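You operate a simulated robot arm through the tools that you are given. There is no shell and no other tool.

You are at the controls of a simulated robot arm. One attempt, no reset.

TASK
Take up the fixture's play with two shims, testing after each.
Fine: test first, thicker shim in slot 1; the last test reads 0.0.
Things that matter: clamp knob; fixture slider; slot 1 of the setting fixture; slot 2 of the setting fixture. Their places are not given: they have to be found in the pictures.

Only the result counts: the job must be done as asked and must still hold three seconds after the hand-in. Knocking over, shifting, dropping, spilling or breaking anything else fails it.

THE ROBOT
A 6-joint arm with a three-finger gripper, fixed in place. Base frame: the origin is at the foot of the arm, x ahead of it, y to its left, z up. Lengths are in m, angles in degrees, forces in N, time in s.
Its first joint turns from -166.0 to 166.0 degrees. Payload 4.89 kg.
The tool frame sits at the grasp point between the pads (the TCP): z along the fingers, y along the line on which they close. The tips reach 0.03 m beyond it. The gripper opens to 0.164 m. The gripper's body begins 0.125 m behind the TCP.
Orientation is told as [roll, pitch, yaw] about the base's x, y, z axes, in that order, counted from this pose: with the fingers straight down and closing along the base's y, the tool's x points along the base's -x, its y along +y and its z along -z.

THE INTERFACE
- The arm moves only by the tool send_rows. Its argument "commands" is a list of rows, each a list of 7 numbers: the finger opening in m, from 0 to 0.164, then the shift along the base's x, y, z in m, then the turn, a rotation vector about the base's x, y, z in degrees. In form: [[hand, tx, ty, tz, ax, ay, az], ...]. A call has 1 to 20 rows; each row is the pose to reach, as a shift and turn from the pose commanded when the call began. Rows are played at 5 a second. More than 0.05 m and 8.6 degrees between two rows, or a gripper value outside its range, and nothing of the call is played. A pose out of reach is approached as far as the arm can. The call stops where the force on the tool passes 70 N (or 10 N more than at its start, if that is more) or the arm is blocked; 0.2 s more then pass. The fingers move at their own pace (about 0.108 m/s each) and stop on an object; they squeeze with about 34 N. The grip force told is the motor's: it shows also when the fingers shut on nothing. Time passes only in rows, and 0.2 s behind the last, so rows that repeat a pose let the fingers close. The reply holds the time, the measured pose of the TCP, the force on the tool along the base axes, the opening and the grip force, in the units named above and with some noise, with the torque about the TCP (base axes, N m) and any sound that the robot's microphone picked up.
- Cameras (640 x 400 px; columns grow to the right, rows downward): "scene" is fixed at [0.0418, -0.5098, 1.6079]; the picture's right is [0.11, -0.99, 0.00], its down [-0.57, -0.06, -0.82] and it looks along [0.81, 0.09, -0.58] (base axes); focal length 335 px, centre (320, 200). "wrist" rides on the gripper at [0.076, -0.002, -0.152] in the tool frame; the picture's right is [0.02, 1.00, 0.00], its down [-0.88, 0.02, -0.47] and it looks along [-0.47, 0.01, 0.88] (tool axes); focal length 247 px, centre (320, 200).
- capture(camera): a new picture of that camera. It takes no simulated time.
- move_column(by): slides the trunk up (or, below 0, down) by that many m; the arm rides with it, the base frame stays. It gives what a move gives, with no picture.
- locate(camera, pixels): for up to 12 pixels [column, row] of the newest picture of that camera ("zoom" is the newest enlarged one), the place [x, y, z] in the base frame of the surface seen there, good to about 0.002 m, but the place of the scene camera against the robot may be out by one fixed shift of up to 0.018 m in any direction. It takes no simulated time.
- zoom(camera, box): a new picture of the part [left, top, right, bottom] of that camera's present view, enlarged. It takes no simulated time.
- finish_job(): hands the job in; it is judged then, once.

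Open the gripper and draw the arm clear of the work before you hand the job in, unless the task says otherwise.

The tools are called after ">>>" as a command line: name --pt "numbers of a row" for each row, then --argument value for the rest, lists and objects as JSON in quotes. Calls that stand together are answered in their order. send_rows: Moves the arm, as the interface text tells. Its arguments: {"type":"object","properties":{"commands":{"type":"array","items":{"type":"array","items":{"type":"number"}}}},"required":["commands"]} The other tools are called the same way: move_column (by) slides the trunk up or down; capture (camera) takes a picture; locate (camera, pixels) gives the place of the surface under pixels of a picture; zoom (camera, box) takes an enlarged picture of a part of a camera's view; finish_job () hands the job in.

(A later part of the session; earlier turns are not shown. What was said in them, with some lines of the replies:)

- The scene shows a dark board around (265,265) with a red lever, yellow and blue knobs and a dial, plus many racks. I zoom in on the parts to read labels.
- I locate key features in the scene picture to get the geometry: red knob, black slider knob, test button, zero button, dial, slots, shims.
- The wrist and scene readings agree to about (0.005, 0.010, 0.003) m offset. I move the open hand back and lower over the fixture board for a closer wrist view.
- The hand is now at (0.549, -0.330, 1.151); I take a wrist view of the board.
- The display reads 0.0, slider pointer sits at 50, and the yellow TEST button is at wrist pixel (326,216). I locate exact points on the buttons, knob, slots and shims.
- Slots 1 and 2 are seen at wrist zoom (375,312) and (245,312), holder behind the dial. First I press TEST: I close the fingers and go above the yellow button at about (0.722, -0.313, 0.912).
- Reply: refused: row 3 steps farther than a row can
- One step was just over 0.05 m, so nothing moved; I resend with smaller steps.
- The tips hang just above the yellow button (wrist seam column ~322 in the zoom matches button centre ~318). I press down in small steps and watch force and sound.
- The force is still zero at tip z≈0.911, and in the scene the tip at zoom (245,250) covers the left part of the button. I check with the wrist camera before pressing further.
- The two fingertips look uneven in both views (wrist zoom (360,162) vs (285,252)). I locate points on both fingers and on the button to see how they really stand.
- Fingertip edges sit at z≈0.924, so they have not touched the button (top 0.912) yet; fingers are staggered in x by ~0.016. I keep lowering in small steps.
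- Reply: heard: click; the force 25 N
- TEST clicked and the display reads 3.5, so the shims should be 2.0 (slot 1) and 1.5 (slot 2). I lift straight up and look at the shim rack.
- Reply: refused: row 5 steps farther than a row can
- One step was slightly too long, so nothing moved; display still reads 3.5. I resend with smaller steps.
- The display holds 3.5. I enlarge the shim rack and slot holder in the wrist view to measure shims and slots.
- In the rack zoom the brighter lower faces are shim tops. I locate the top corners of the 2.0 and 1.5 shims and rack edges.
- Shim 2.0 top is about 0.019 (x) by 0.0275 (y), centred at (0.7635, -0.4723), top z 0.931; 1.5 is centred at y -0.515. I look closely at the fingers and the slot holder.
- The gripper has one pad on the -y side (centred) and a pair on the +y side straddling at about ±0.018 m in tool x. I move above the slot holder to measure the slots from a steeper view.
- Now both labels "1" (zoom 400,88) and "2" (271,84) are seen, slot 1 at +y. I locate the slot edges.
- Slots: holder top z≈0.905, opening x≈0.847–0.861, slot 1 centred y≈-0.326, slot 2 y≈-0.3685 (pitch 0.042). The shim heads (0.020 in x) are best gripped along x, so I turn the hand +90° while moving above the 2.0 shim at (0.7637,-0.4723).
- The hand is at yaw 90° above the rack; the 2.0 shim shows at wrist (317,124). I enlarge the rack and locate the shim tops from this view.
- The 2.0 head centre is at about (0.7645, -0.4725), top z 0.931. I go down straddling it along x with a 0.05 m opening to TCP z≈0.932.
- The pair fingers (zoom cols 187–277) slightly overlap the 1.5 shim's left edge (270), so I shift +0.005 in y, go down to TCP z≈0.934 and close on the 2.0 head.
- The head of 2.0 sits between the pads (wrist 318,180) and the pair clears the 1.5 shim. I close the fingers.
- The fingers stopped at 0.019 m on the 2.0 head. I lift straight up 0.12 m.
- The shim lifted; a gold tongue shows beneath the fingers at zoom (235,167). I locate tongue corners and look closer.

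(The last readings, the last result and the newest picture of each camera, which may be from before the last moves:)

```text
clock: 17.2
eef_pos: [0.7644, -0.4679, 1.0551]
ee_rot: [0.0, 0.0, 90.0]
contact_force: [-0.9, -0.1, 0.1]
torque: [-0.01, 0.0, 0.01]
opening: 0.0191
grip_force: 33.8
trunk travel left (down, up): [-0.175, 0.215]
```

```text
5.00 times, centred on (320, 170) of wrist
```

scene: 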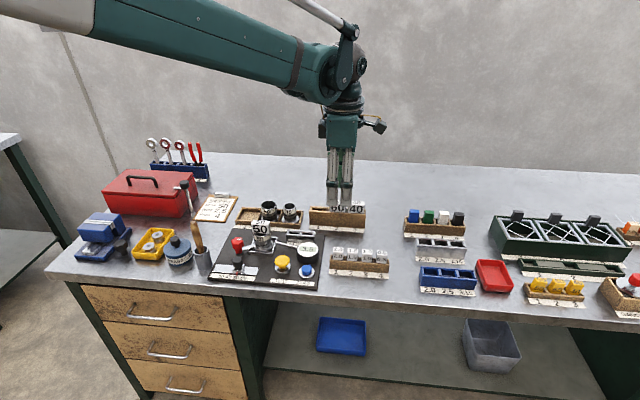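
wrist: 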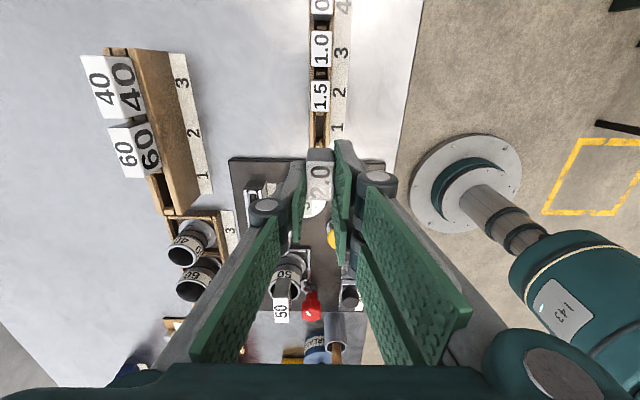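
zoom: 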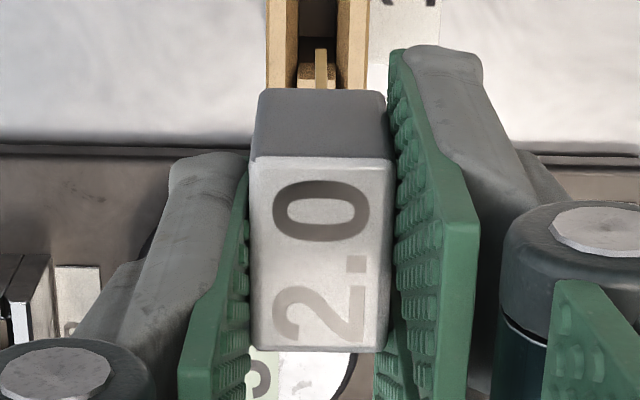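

I recentre the zoom on the tongue for locating its edges.

>>> zoom --camera "scene" --box '[330, 205, 380, 245]'

>>> locate --camera "zoom" --pixels '[[115, 243], [198, 245], [115, 290], [198, 295], [155, 265], [135, 200], [135, 120], [135, 215], [80, 225], [220, 225], [230, 200], [70, 200]]'

```text
10.00 times, centred on (355, 225) of scene
```

zoom: 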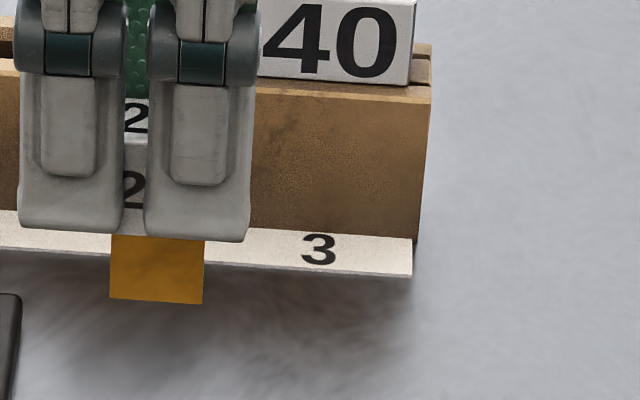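

```text
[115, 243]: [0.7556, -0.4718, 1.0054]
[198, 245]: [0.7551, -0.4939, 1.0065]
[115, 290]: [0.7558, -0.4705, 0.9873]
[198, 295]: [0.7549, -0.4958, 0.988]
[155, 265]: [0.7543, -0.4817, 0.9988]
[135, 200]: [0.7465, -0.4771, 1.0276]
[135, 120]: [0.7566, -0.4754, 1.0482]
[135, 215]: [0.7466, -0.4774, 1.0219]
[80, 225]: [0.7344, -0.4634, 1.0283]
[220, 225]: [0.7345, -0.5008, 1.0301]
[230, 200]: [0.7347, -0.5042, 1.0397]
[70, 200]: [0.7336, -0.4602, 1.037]
```

The tongue is ~0.027 wide, thin, and ~0.029 long; scene-to-robot shift is about (+0.008,+0.011,+0.003). I carry the shim at this height to above slot 1: TCP (0.8545, -0.322).

>>> send_rows --pt "0.0 0.015 0.03 0.005 0 0 0" --pt "0.0 0.035 0.06 0.01 0 0 0" --pt "0.0 0.055 0.09 0.01 0 0 0" --pt "0.0 0.075 0.12 0.01 0 0 0" --pt "0.0 0.09 0.14 0.005 0 0 0" --pt "0.0 0.09 0.146 0.0 0 0 0" --pt "0.0 0.09 0.146 0.0 0 0 0"

>>> capture --camera "wrist"

>>> zoom --camera "scene" --box '[260, 190, 360, 270]'

```text
clock: 18.8
eef_pos: [0.8551, -0.3195, 1.0538]
ee_rot: [0.0, 0.1, 90.0]
contact_force: [0.6, 0.4, -0.6]
torque: [0.01, 0.04, -0.01]
opening: 0.0194
grip_force: 33.6
trunk travel left (down, up): [-0.175, 0.215]
```

```text
taken
```

wrist: 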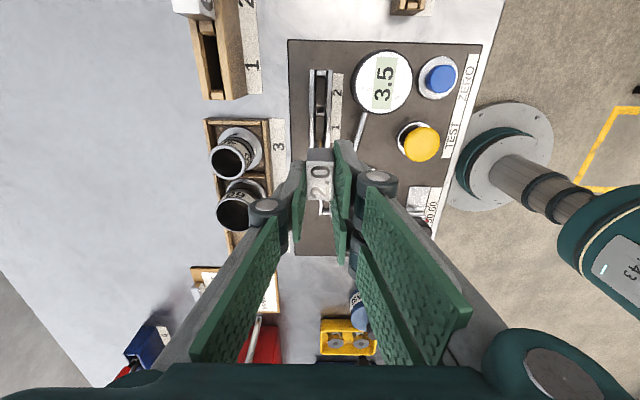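

```text
5.00 times, centred on (310, 230) of scene
```

zoom: 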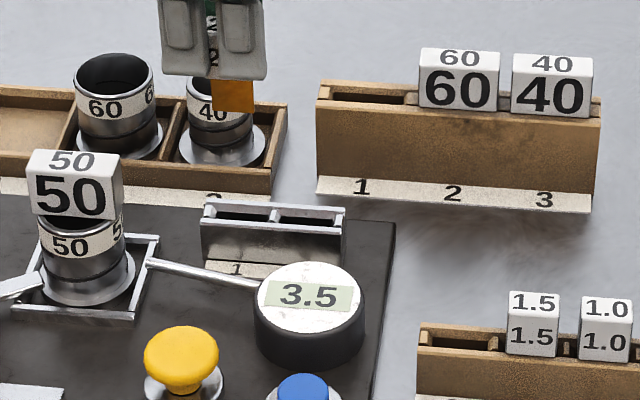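

The shim hangs above slot 1. I zoom the wrist view on the holder to check the x and y of the slots from this side.

>>> zoom --camera "wrist" --box '[270, 60, 370, 160]'

>>> locate --camera "zoom" --pixels '[[322, 190], [282, 190], [248, 40], [258, 250], [322, 60], [328, 40], [248, 120], [314, 180], [290, 180], [265, 180], [334, 182], [290, 55]]'

```text
4.00 times, centred on (320, 110) of wrist
```

zoom: 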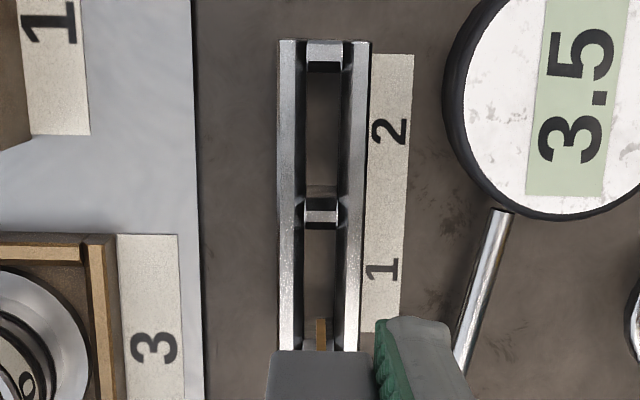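

```text
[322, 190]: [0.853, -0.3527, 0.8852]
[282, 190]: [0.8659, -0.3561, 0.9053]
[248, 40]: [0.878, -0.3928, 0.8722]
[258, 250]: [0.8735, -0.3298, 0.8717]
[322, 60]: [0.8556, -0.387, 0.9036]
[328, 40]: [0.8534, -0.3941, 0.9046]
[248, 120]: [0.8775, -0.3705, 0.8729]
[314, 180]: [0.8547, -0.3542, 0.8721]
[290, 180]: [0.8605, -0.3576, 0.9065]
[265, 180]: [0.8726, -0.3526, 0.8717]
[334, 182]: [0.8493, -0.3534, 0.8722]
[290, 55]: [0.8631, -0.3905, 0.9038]
```

The slot floor is at z 0.872, the tops at 0.905, x centre ≈0.855, and the tongue (zoom 321,335) lines up with it. I descend to just above the slot (tongue bottom ≈0.918) and look again.

>>> send_rows --pt "0.0 0 -0.001 -0.03 0 0 0" --pt "0.0 0 -0.001 -0.05 0 0 0" --pt "0.0 0 -0.001 -0.065 0 0 0" --pt "0.0 0 -0.001 -0.065 0 0 0"

>>> zoom --camera "scene" --box '[280, 210, 340, 258]'

>>> zoom --camera "wrist" --box '[280, 90, 360, 190]'

```text
clock: 19.8
eef_pos: [0.8546, -0.3221, 0.9892]
ee_rot: [0.0, 0.0, 89.9]
contact_force: [1.0, 0.2, 0.3]
torque: [0.0, 0.04, -0.04]
opening: 0.0191
grip_force: 33.6
trunk travel left (down, up): [-0.175, 0.215]
```

```text
8.33 times, centred on (310, 234) of scene
```

zoom: 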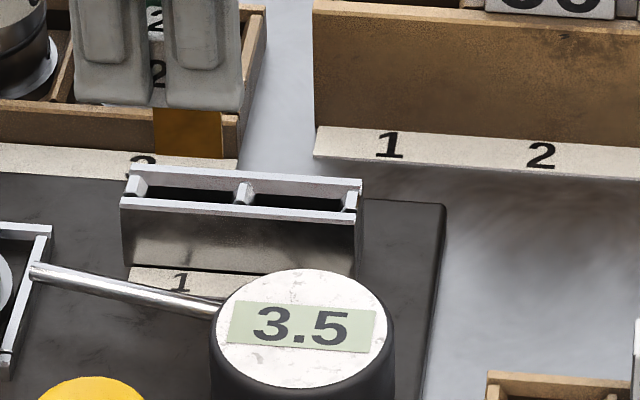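

```text
4.00 times, centred on (320, 140) of wrist
```

zoom: 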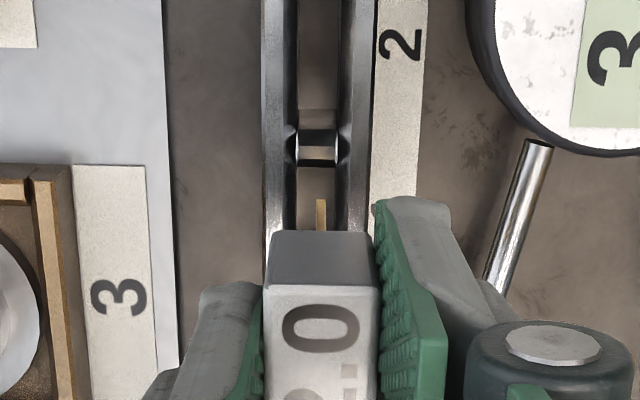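

The tongue (scene zoom cols 153–222) is centred over slot 1 (cols 140–236). I lower slowly until the head is nearly seated.

>>> send_rows --pt "0.0 0 0 -0.01 0 0 0" --pt "0.0 0 0 -0.02 0 0 0" --pt "0.0 0 0 -0.03 0 0 0" --pt "0.0 0 0 -0.038 0 0 0" --pt "0.0 0 0 -0.044 0 0 0"

>>> zoom --camera "scene" --box '[280, 210, 340, 258]'

>>> zoom --camera "wrist" --box '[280, 90, 360, 190]'

```text
clock: 21.0
eef_pos: [0.8546, -0.3223, 0.9458]
ee_rot: [0.0, -0.1, 90.0]
contact_force: [0.4, -0.5, -0.5]
torque: [0.03, 0.0, 0.0]
opening: 0.019
grip_force: 34.1
trunk travel left (down, up): [-0.175, 0.215]
```

```text
8.33 times, centred on (310, 234) of scene
```

zoom: 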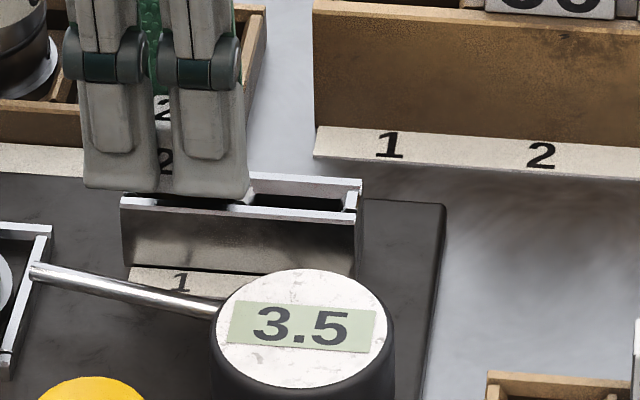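

```text
4.00 times, centred on (320, 140) of wrist
```

zoom: 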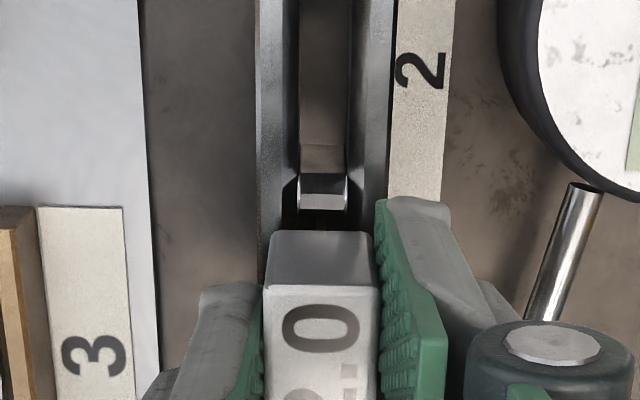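

No contact force and the tongue is inside slot 1. I lower a few mm more until the head rests.

>>> send_rows --pt "0.0 0 0 -0.0015 0 0 0" --pt "0.0 0 0 -0.003 0 0 0" --pt "0.0 0 0 -0.0045 0 0 0"

>>> zoom --camera "scene" --box '[280, 210, 340, 258]'

```text
clock: 21.8
eef_pos: [0.8543, -0.3226, 0.9419]
ee_rot: [-0.1, 0.0, 90.1]
contact_force: [1.0, 0.3, 7.6]
torque: [-0.06, -0.03, 0.04]
opening: 0.0189
grip_force: 34.0
trunk travel left (down, up): [-0.175, 0.215]
```

```text
8.33 times, centred on (310, 234) of scene
```

zoom: 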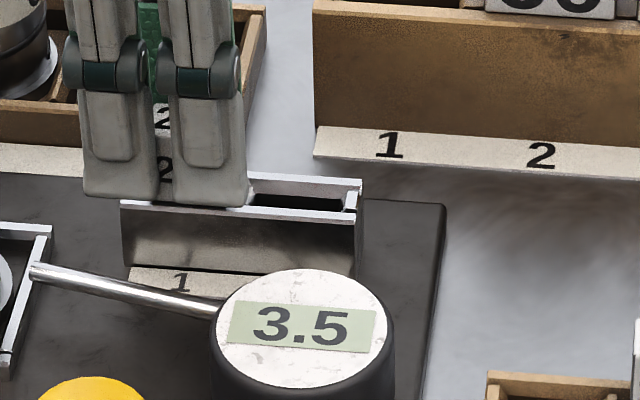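

The head is resting (7.6 N upward at TCP z 0.942). I open to 0.045 m and rise straight up.

>>> send_rows --pt "0.025 0 0 0 0 0 0" --pt "0.035 0 0 0.0 0 0 0" --pt "0.045 0 0 0.0 0 0 0" --pt "0.045 0 0 0.01 0 0 0" --pt "0.045 0 0 0.03 0 0 0" --pt "0.045 0 0 0.06 0 0 0" --pt "0.045 0 0 0.1 0 0 0" --pt "0.045 0 0 0.14 0 0 0"

>>> zoom --camera "scene" --box '[260, 200, 360, 270]'

>>> capture --camera "wrist"

```text
clock: 23.6
eef_pos: [0.8551, -0.3243, 1.0788]
ee_rot: [0.0, 0.0, 90.0]
contact_force: [0.8, 0.2, -0.8]
torque: [0.08, 0.13, 0.0]
opening: 0.0452
grip_force: 0.1
trunk travel left (down, up): [-0.175, 0.215]
```

```text
5.71 times, centred on (310, 235) of scene
```

zoom: 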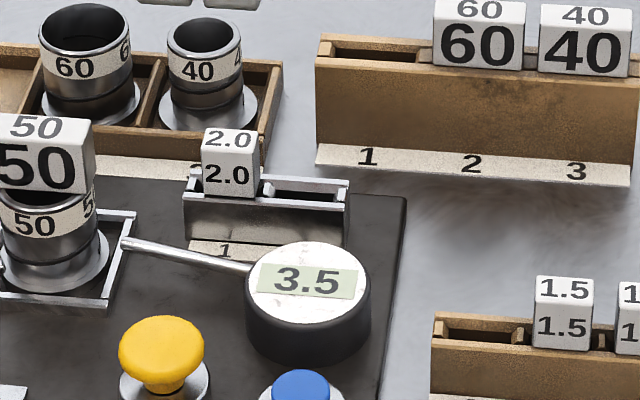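

```text
taken
```

wrist: 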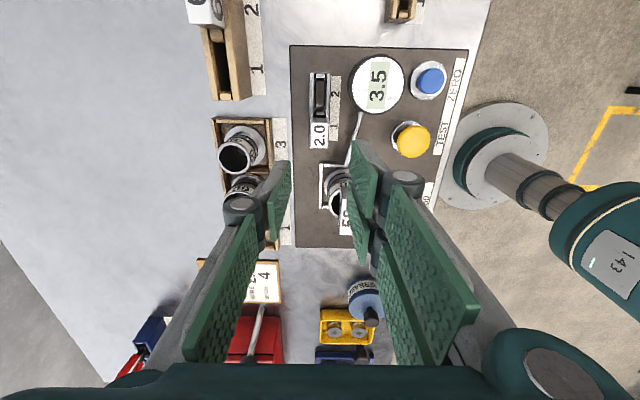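

The 2.0 shim is seated in slot 1. Next I press TEST again; I locate the yellow button from this view (wrist 412,141).

>>> locate --camera "wrist" --pixels '[[412, 141], [400, 141], [424, 141], [412, 132], [412, 150], [431, 80], [318, 134]]'

>>> zoom --camera "wrist" --box '[280, 60, 460, 170]'

```text
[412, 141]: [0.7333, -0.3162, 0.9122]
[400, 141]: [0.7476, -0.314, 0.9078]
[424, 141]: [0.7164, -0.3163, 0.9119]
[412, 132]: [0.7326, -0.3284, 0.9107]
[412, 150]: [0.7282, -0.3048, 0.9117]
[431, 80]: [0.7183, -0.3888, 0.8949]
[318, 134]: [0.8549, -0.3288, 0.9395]
```

```text
3.56 times, centred on (370, 115) of wrist
```

zoom: 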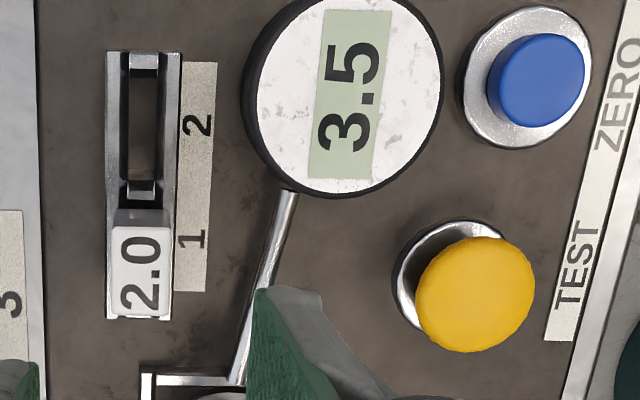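

Button centre from this view is about (0.729, -0.314, 0.912). I close the fingers, move over it and descend to just above it.

>>> send_rows --pt "0.02 -0.04 0.003 0.0 0 0 0" --pt "0.0 -0.08 0.006 0.0 0 0 0" --pt "0.0 -0.115 0.0085 0.0 0 0 0" --pt "0.0 -0.127 0.0085 -0.03 0 0 0" --pt "0.0 -0.127 0.0085 -0.07 0 0 0" --pt "0.0 -0.127 0.0085 -0.11 0 0 0" --pt "0.0 -0.127 0.0085 -0.132 0 0 0" --pt "0.0 -0.127 0.0085 -0.132 0 0 0"

>>> zoom --camera "scene" --box '[240, 210, 330, 290]'

>>> zoom --camera "wrist" --box '[260, 100, 380, 220]'

```text
clock: 25.4
eef_pos: [0.7272, -0.3123, 0.9467]
ee_rot: [0.0, 0.0, 90.0]
contact_force: [-0.2, -0.2, -0.4]
torque: [0.03, 0.09, 0.01]
opening: 0.0
grip_force: 34.0
trunk travel left (down, up): [-0.175, 0.215]
```

```text
5.00 times, centred on (285, 250) of scene
```

zoom: 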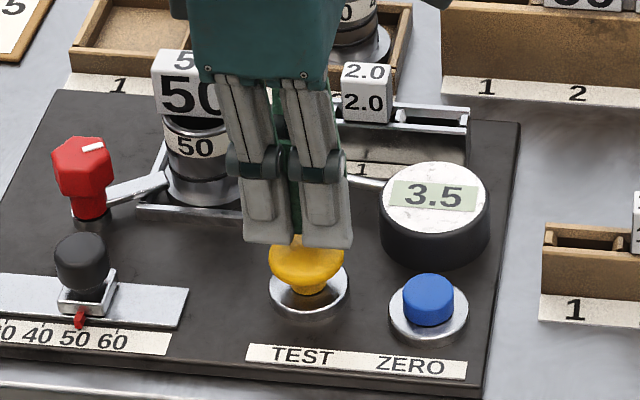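

```text
3.33 times, centred on (320, 160) of wrist
```

zoom: 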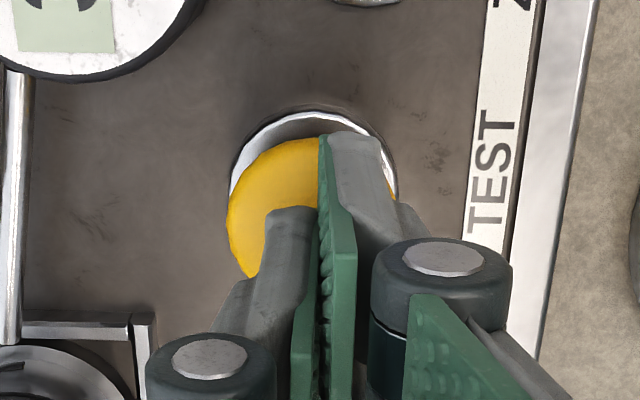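

The tips hover over the yellow dome. I press down slowly.

>>> send_rows --pt "0.0 0.0 0.0 -0.005 0 0 0" --pt "0.0 0.0 0.0 -0.009 0 0 0" --pt "0.0 0.0 0.0 -0.012 0 0 0" --pt "0.0 0.0 0.0 -0.015 0 0 0" --pt "0.0 0.0 0.0 -0.018 0 0 0"

>>> zoom --camera "scene" --box '[240, 210, 330, 290]'

```text
clock: 26.6
eef_pos: [0.7274, -0.3141, 0.9314]
ee_rot: [0.0, 0.0, 90.0]
contact_force: [0.4, -0.9, 16.1]
torque: [0.01, -0.02, 0.04]
opening: 0.0001
grip_force: 34.3
trunk travel left (down, up): [-0.175, 0.215]
heard: click
```

```text
5.00 times, centred on (285, 250) of scene
```

zoom: 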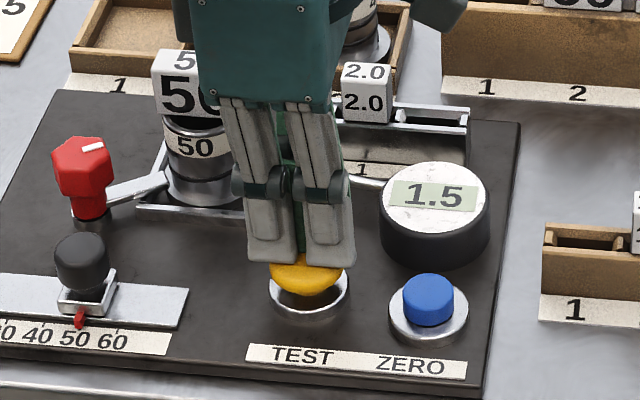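

The display reads 1.5 after the first shim, as expected. I lift off and move above the 1.5 shim (0.7645, -0.515), with the hand offset +0.005 in y as before.

>>> send_rows --pt "0.0 0 0 0.01 0 0 0" --pt "0.0 0 0 0.04 0 0 0" --pt "0.0 0 0 0.08 0 0 0" --pt "0.0 0 0 0.12 0 0 0" --pt "0.02 0.005 -0.03 0.14 0 0 0" --pt "0.05 0.012 -0.07 0.14 0 0 0" --pt "0.05 0.02 -0.11 0.14 0 0 0" --pt "0.05 0.03 -0.15 0.14 0 0 0" --pt "0.05 0.037 -0.185 0.12 0 0 0" --pt "0.05 0.037 -0.196 0.1 0 0 0" --pt "0.05 0.037 -0.196 0.1 0 0 0"

>>> capture --camera "wrist"

>>> zoom --camera "scene" --box '[260, 200, 400, 290]'

```text
clock: 29.0
eef_pos: [0.7642, -0.5101, 1.0284]
ee_rot: [0.1, -0.1, 89.9]
contact_force: [0.1, -0.5, 0.3]
torque: [0.03, 0.02, -0.02]
opening: 0.0501
grip_force: 0.0
trunk travel left (down, up): [-0.175, 0.215]
```

```text
taken
```

wrist: 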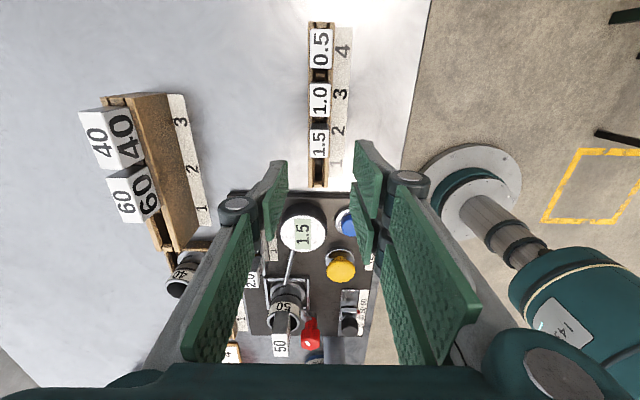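

```text
4.44 times, centred on (330, 245) of scene
```

zoom: 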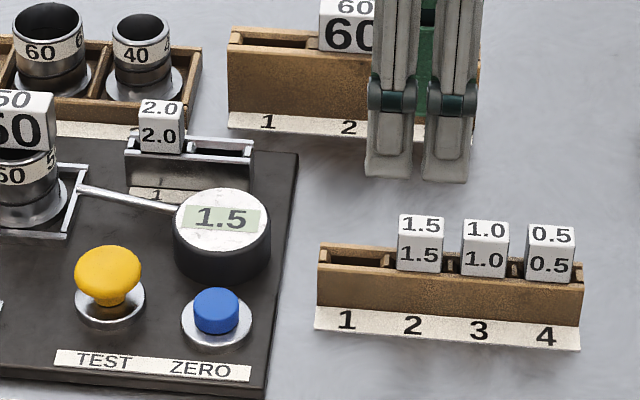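

Lined up over the 1.5 shim. I descend in steps to grip height.

>>> send_rows --pt "0.05 0 0 -0.03 0 0 0" --pt "0.05 0 0 -0.06 0 0 0" --pt "0.05 0 0 -0.08 0 0 0" --pt "0.05 0 0 -0.0965 0 0 0" --pt "0.05 0 0 -0.0965 0 0 0"

>>> zoom --camera "scene" --box '[320, 220, 400, 290]'

>>> zoom --camera "wrist" --box '[260, 60, 380, 210]'

```text
clock: 30.2
eef_pos: [0.7622, -0.5109, 0.9345]
ee_rot: [0.0, 0.0, 90.0]
contact_force: [-0.6, 0.0, -0.4]
torque: [0.03, 0.01, -0.01]
opening: 0.0498
grip_force: 0.0
trunk travel left (down, up): [-0.175, 0.215]
```

```text
5.71 times, centred on (360, 255) of scene
```

zoom: 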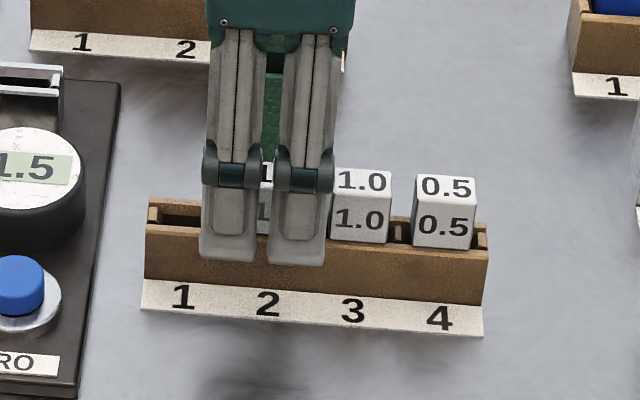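

```text
2.67 times, centred on (320, 135) of wrist
```

zoom: 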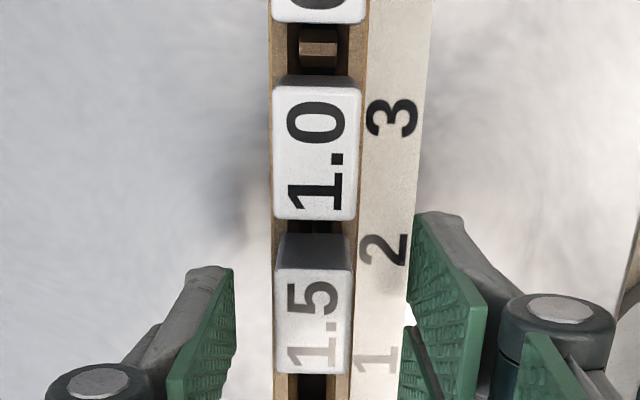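

The pair's right edge (col ~327) is near the 1.0 shim's left edge (333), so I nudge +0.0015 in y and then close.

>>> send_rows --pt "0.05 0 0.0015 0 0 0 0" --pt "0.03 0 0.0015 0 0 0 0" --pt "0.022 0 0.0015 0 0 0 0" --pt "0.01 0 0.0015 0 0 0 0" --pt "0.0 0 0.0015 0 0 0 0" --pt "0.0 0 0.0015 0 0 0 0"

>>> zoom --camera "scene" --box '[320, 220, 400, 290]'

```text
clock: 31.6
eef_pos: [0.7637, -0.5086, 0.9346]
ee_rot: [0.0, 0.0, 89.9]
contact_force: [0.1, 0.5, 0.6]
torque: [0.01, -0.02, -0.03]
opening: 0.0189
grip_force: 34.3
trunk travel left (down, up): [-0.175, 0.215]
```

```text
5.71 times, centred on (360, 255) of scene
```

zoom: 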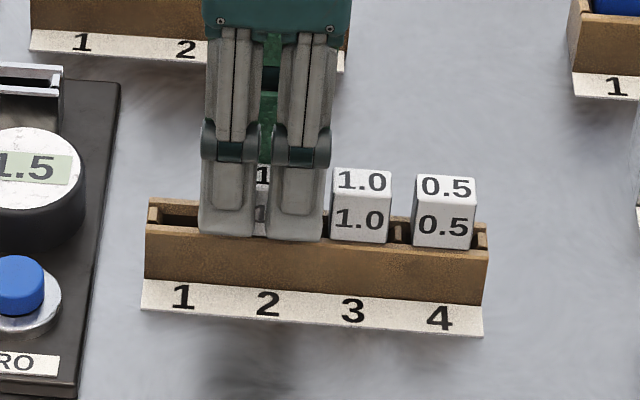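

Gripped at 0.019 m, clear of the 1.0 shim. I lift straight up 0.12 m.

>>> send_rows --pt "0.0 0 0 0.005 0 0 0" --pt "0.0 0 0 0.015 0 0 0" --pt "0.0 0 0 0.03 0 0 0" --pt "0.0 0 0 0.05 0 0 0" --pt "0.0 0 0 0.075 0 0 0" --pt "0.0 0 0 0.1 0 0 0" --pt "0.0 0 0 0.12 0 0 0" --pt "0.0 0 0 0.12 0 0 0"

>>> zoom --camera "scene" --box '[300, 190, 420, 290]'

>>> zoom --camera "wrist" --box '[280, 130, 360, 210]'

```text
clock: 33.4
eef_pos: [0.7653, -0.5077, 1.0527]
ee_rot: [0.0, 0.0, 90.0]
contact_force: [0.6, -0.1, -0.7]
torque: [-0.03, 0.01, -0.01]
opening: 0.019
grip_force: 33.9
trunk travel left (down, up): [-0.175, 0.215]
```

```text
4.00 times, centred on (360, 240) of scene
```

zoom: 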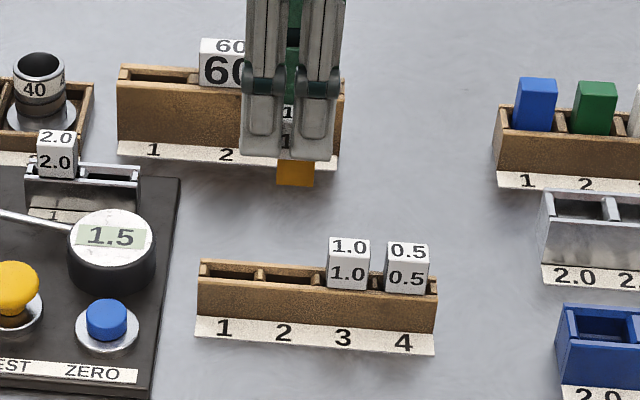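

```text
5.00 times, centred on (320, 170) of wrist
```

zoom: 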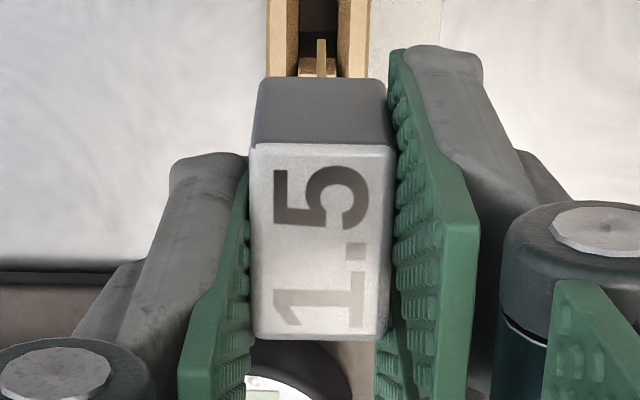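

The 1.5 shim is held; its centre is 0.0065 m to -y of the TCP. I carry it above slot 2: TCP (0.852, -0.3625), biased 2.5 mm toward -x so the pair passes clear of the 2.0 head.

>>> send_rows --pt "0.0 0.015 0.03 0.005 0 0 0" --pt "0.0 0.035 0.06 0.01 0 0 0" --pt "0.0 0.055 0.09 0.01 0 0 0" --pt "0.0 0.075 0.12 0.01 0 0 0" --pt "0.0 0.0875 0.14 0.005 0 0 0" --pt "0.0 0.0875 0.146 0.0 0 0 0" --pt "0.0 0.0875 0.146 0.0 0 0 0"

>>> capture --camera "wrist"

>>> zoom --camera "scene" --box '[270, 190, 360, 262]'

>>> zoom --camera "wrist" --box '[270, 90, 370, 230]'

```text
clock: 35.0
eef_pos: [0.8531, -0.3633, 1.0556]
ee_rot: [0.0, 0.0, 90.0]
contact_force: [0.6, 0.0, 0.0]
torque: [-0.03, 0.04, -0.03]
opening: 0.019
grip_force: 34.0
trunk travel left (down, up): [-0.175, 0.215]
```

```text
taken
```

wrist: 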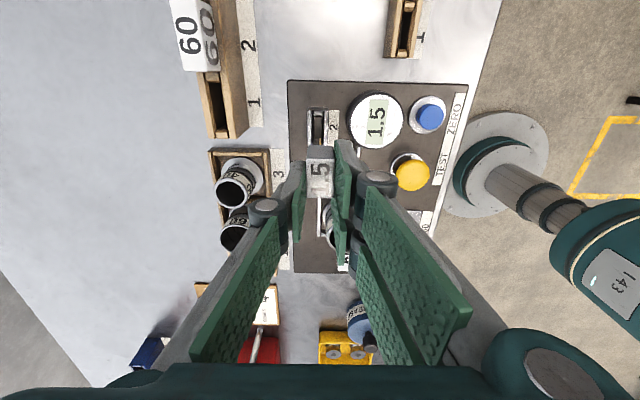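

```text
5.56 times, centred on (315, 226) of scene
```

zoom: 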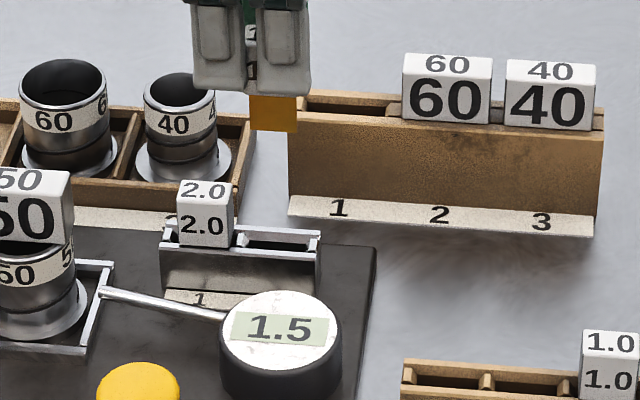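

```text
2.86 times, centred on (320, 160) of wrist
```

zoom: 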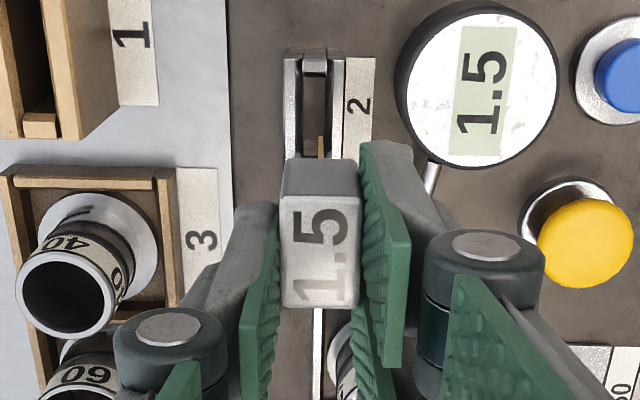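

The tongue hangs above slot 2. I descend to just above the slot and check clearances to the 2.0 head.

>>> send_rows --pt "0.0 0 0 -0.03 0 0 0" --pt "0.0 0 0 -0.05 0 0 0" --pt "0.0 0 0 -0.065 0 0 0" --pt "0.0 0 0 -0.065 0 0 0"

>>> zoom --camera "scene" --box '[280, 210, 340, 258]'

>>> zoom --camera "wrist" --box '[270, 90, 370, 230]'

```text
clock: 36.0
eef_pos: [0.8508, -0.3612, 0.9882]
ee_rot: [0.0, 0.0, 90.0]
contact_force: [0.5, -0.3, -0.6]
torque: [0.03, 0.06, 0.02]
opening: 0.019
grip_force: 33.5
trunk travel left (down, up): [-0.175, 0.215]
```

```text
8.33 times, centred on (310, 234) of scene
```

zoom: 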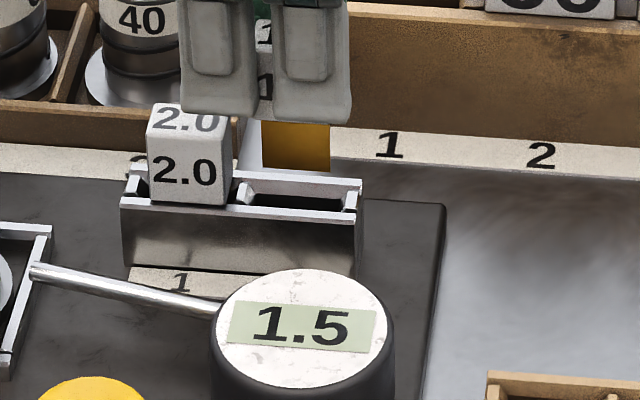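

```text
2.86 times, centred on (320, 160) of wrist
```

zoom: 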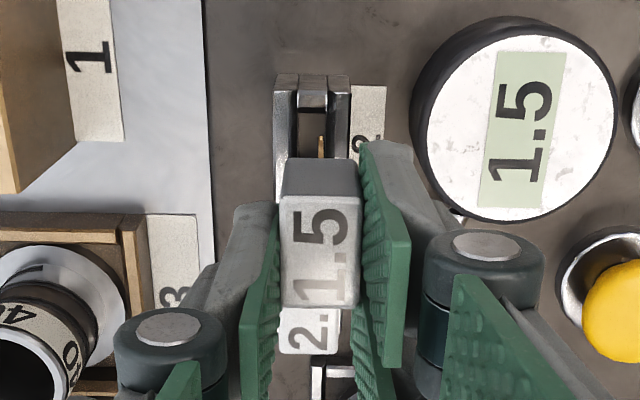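

In the wrist view the tongue (zoom 321,147) seems close to the front wall of the slot. I zoom in further and measure the holder relative to the tongue and the 2.0 head.

>>> zoom --camera "wrist" --box '[290, 105, 350, 160]'

>>> locate --camera "zoom" --pixels '[[322, 130], [340, 130], [300, 130], [255, 90], [360, 90], [235, 90], [385, 90], [322, 150], [316, 140], [327, 140]]'

>>> locate --camera "wrist" --pixels '[[307, 212], [325, 212], [316, 205], [316, 213], [310, 165], [330, 165], [308, 190], [333, 190]]'

```text
7.27 times, centred on (320, 132) of wrist
```

zoom: 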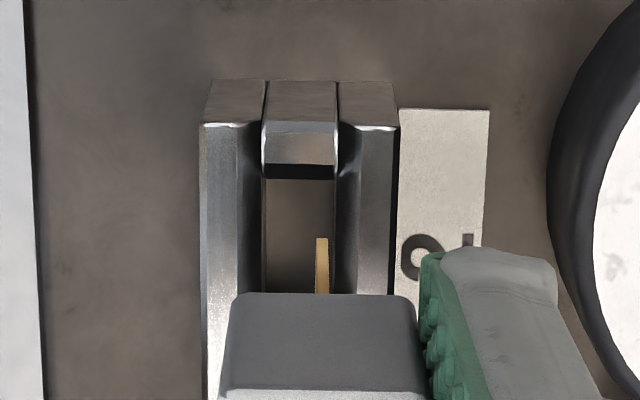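

```text
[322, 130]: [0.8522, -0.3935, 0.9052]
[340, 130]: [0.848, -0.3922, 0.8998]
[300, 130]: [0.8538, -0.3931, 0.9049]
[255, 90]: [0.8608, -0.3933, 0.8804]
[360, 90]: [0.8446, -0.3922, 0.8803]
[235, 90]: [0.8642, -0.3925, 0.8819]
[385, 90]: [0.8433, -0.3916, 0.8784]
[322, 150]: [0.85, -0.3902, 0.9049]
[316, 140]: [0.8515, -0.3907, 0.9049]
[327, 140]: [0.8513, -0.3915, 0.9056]
```

```text
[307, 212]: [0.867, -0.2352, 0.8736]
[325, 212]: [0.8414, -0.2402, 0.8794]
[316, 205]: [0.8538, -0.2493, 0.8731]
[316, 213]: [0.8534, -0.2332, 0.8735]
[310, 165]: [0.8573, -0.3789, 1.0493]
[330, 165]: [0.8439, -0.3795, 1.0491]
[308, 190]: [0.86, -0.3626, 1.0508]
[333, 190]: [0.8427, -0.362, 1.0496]
```

The tongue (x≈0.852) is inside the slot opening (x 0.848–0.8605) and the pair clears the 2.0 head by about 3 mm. I lower slowly into slot 2.

>>> send_rows --pt "0.0 0 0 -0.01 0 0 0" --pt "0.0 0 0 -0.02 0 0 0" --pt "0.0 0 0 -0.03 0 0 0" --pt "0.0 0 0 -0.036 0 0 0" --pt "0.0 0 0 -0.042 0 0 0"

>>> zoom --camera "scene" --box '[280, 210, 340, 258]'

>>> zoom --camera "wrist" --box '[270, 90, 370, 230]'

```text
clock: 37.2
eef_pos: [0.8529, -0.3627, 0.9469]
ee_rot: [0.1, 0.0, 90.0]
contact_force: [-0.1, -0.7, -1.5]
torque: [-0.01, 0.02, 0.03]
opening: 0.0189
grip_force: 34.4
trunk travel left (down, up): [-0.175, 0.215]
```

```text
8.33 times, centred on (310, 234) of scene
```

zoom: 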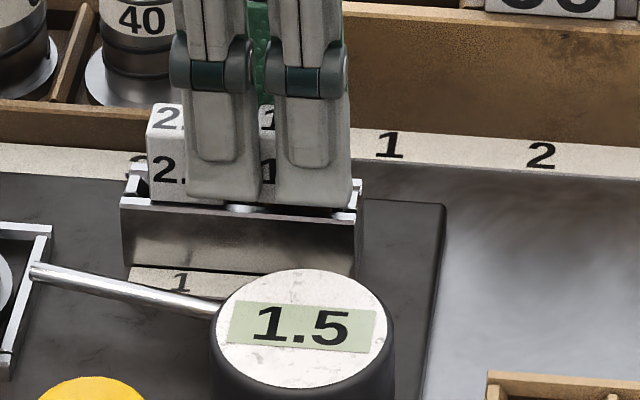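

```text
2.86 times, centred on (320, 160) of wrist
```

zoom: 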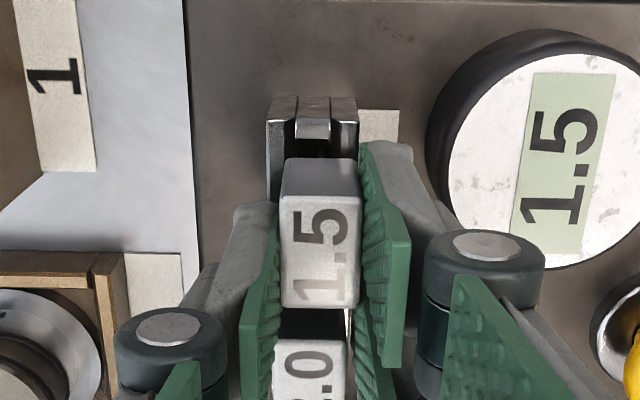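

The pair passes in front of the 2.0 head without touching (2.0 still at zoom col 148). I lower the last few mm to seat the head.

>>> send_rows --pt "0.0 0 0 -0.002 0 0 0" --pt "0.0 0 0 -0.004 0 0 0" --pt "0.0 0 0 -0.006 0 0 0"

>>> zoom --camera "scene" --box '[280, 210, 340, 258]'

```text
clock: 38.0
eef_pos: [0.8525, -0.3632, 0.9413]
ee_rot: [-0.1, 0.1, 90.0]
contact_force: [2.6, -0.2, 8.7]
torque: [-0.12, -0.03, 0.02]
opening: 0.0192
grip_force: 34.3
trunk travel left (down, up): [-0.175, 0.215]
```

```text
8.33 times, centred on (310, 234) of scene
```

zoom: 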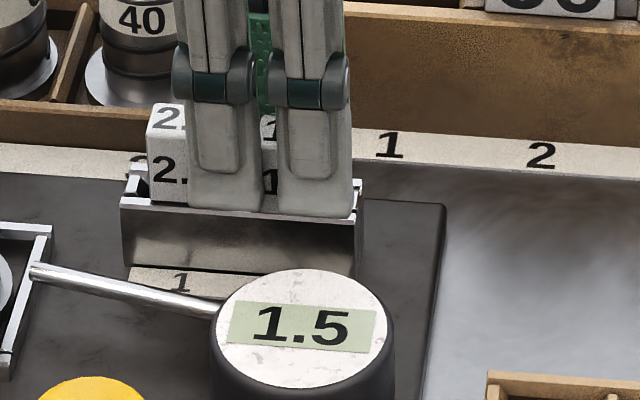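

The head rests (8.7 N). I open the fingers and rise straight up.

>>> send_rows --pt "0.025 0 0 0 0 0 0" --pt "0.035 0 0 0.0 0 0 0" --pt "0.042 0 0 0.0 0 0 0" --pt "0.042 0 0 0.01 0 0 0" --pt "0.042 0 0 0.03 0 0 0" --pt "0.042 0 0 0.06 0 0 0" --pt "0.042 0 0 0.1 0 0 0" --pt "0.042 0 0 0.14 0 0 0"

>>> zoom --camera "scene" --box '[260, 200, 360, 270]'

>>> capture --camera "wrist"

```text
clock: 39.8
eef_pos: [0.8501, -0.3637, 1.081]
ee_rot: [0.0, -0.1, 89.9]
contact_force: [1.0, -0.2, -0.4]
torque: [0.03, 0.09, 0.01]
opening: 0.042
grip_force: 0.0
trunk travel left (down, up): [-0.175, 0.215]
```

```text
5.71 times, centred on (310, 235) of scene
```

zoom: 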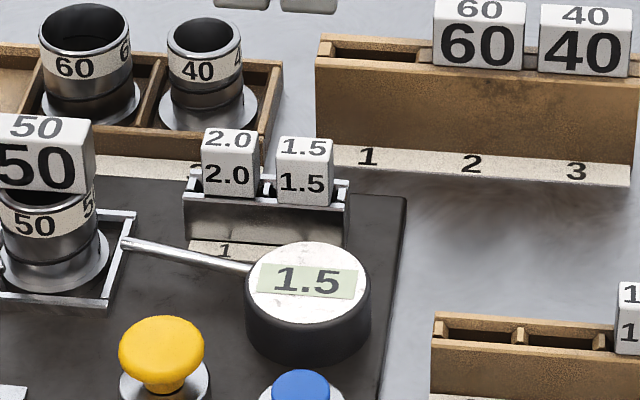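

```text
taken
```

wrist: 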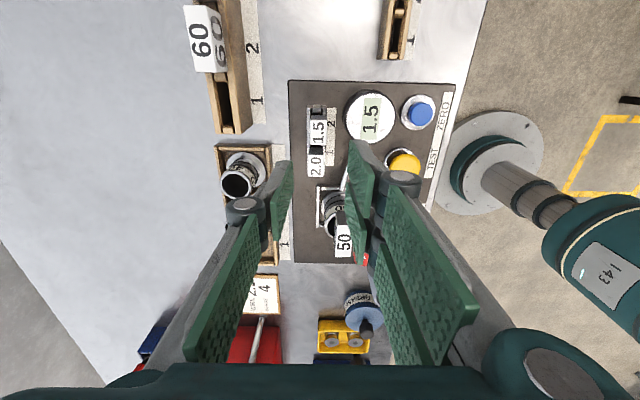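

Both shims are seated, 2.0 in slot 1 and 1.5 in slot 2. I move back over TEST with closed fingers and press it as before.

>>> send_rows --pt "0.02 -0.035 0.015 0.0 0 0 0" --pt "0.0 -0.07 0.03 0.0 0 0 0" --pt "0.0 -0.105 0.0425 0.0 0 0 0" --pt "0.0 -0.1245 0.0485 -0.03 0 0 0" --pt "0.0 -0.1245 0.0485 -0.07 0 0 0" --pt "0.0 -0.1245 0.0485 -0.11 0 0 0" --pt "0.0 -0.1245 0.0485 -0.1325 0 0 0" --pt "0.0 -0.1245 0.0485 -0.1325 0 0 0"

>>> zoom --camera "scene" --box '[240, 210, 330, 290]'

```text
clock: 41.6
eef_pos: [0.7296, -0.3133, 0.9491]
ee_rot: [-0.1, -0.1, 90.1]
contact_force: [-0.1, 0.8, -0.2]
torque: [0.05, 0.05, 0.0]
opening: 0.0
grip_force: 33.9
trunk travel left (down, up): [-0.175, 0.215]
```

```text
5.00 times, centred on (285, 250) of scene
```

zoom: 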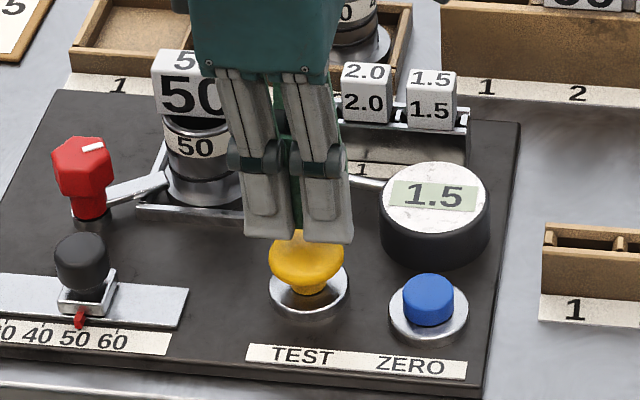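

The tips are over the button as before. I press down slowly.

>>> send_rows --pt "0.0 0.0 0.0 -0.005 0 0 0" --pt "0.0 0.0 0.0 -0.009 0 0 0" --pt "0.0 0.0 0.0 -0.012 0 0 0" --pt "0.0 0.0 0.0 -0.015 0 0 0" --pt "0.0 0.0 0.0 -0.018 0 0 0"

>>> zoom --camera "scene" --box '[240, 210, 330, 290]'

```text
clock: 42.8
eef_pos: [0.727, -0.3132, 0.9308]
ee_rot: [0.1, 0.0, 90.1]
contact_force: [4.0, 4.1, 13.4]
torque: [0.08, -0.16, 0.04]
opening: 0.0
grip_force: 34.4
trunk travel left (down, up): [-0.175, 0.215]
heard: click
```

```text
5.00 times, centred on (285, 250) of scene
```

zoom: 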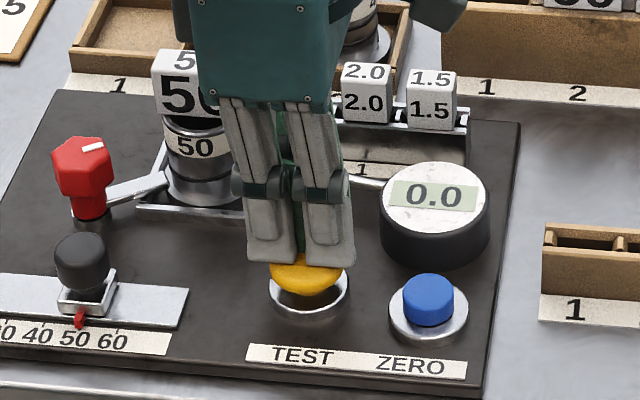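

The display reads 0.0 after a click; knob and slider are unchanged. I lift off, draw the arm back clear and open the gripper.

>>> send_rows --pt "0.0 0 0 0.01 0 0 0" --pt "0.0 0 0 0.04 0 0 0" --pt "0.0 0 0 0.08 0 0 0" --pt "0.0 0 0 0.12 0 0 0" --pt "0.02 -0.02 -0.01 0.16 0 0 0" --pt "0.05 -0.05 -0.02 0.19 0 0 0" --pt "0.08 -0.08 -0.03 0.22 0 0 0" --pt "0.12 -0.11 -0.04 0.24 0 0 0" --pt "0.164 -0.14 -0.05 0.26 0 0 0" --pt "0.164 -0.17 -0.06 0.28 0 0 0" --pt "0.164 -0.17 -0.06 0.28 0 0 0"

>>> capture --camera "scene"

>>> zoom --camera "scene" --box '[200, 190, 400, 310]'

```text
clock: 45.2
eef_pos: [0.5552, -0.3774, 1.2122]
ee_rot: [-0.1, 0.0, 90.0]
contact_force: [-0.4, 0.5, 0.1]
torque: [-0.03, -0.1, -0.04]
opening: 0.1641
grip_force: 0.0
trunk travel left (down, up): [-0.175, 0.215]
```

```text
taken
```

scene: 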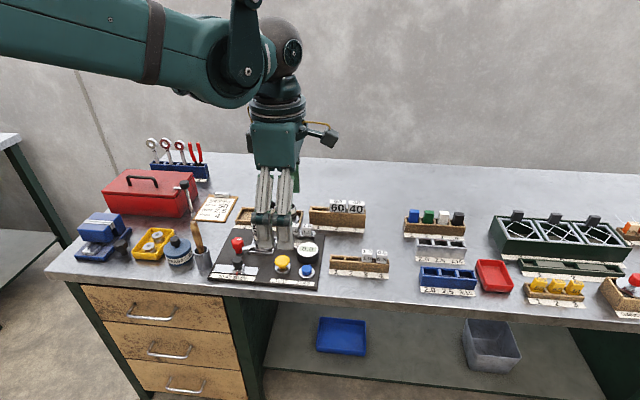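

```text
3.20 times, centred on (300, 250) of scene
```

zoom: 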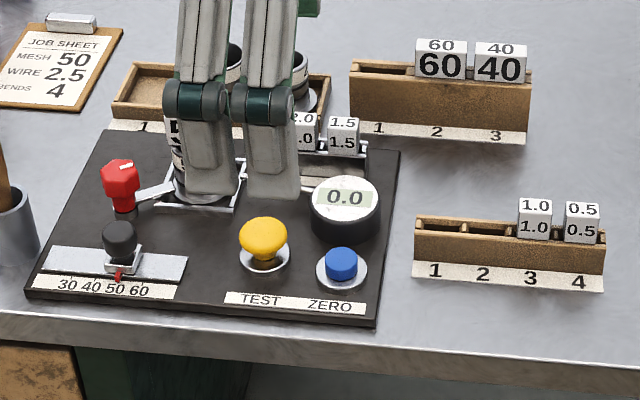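

The display holds 0.0, both shims stand in their slots, slider is at 50, the knob is as it was, and the hand is open and clear. I hand the job in.

>>> finish_job

```text
The job is handed in.
```

The fixture's play is taken up: the last test reads 0.0, with the 2.0 shim in slot 1 and the 1.5 shim in slot 2. I have handed the job in.

| Step | Test reading |
|---|---|
| Before any shim | 3.5 |
| After the 2.0 shim in slot 1 | 1.5 |
| After the 1.5 shim in slot 2 | 0.0 |

I left the clamp knob alone and the slider where it stood at 50. I did not press ZERO. The other two shims are still in their rack, and no contact with anything else showed. The gripper is open and drawn back clear of the work.
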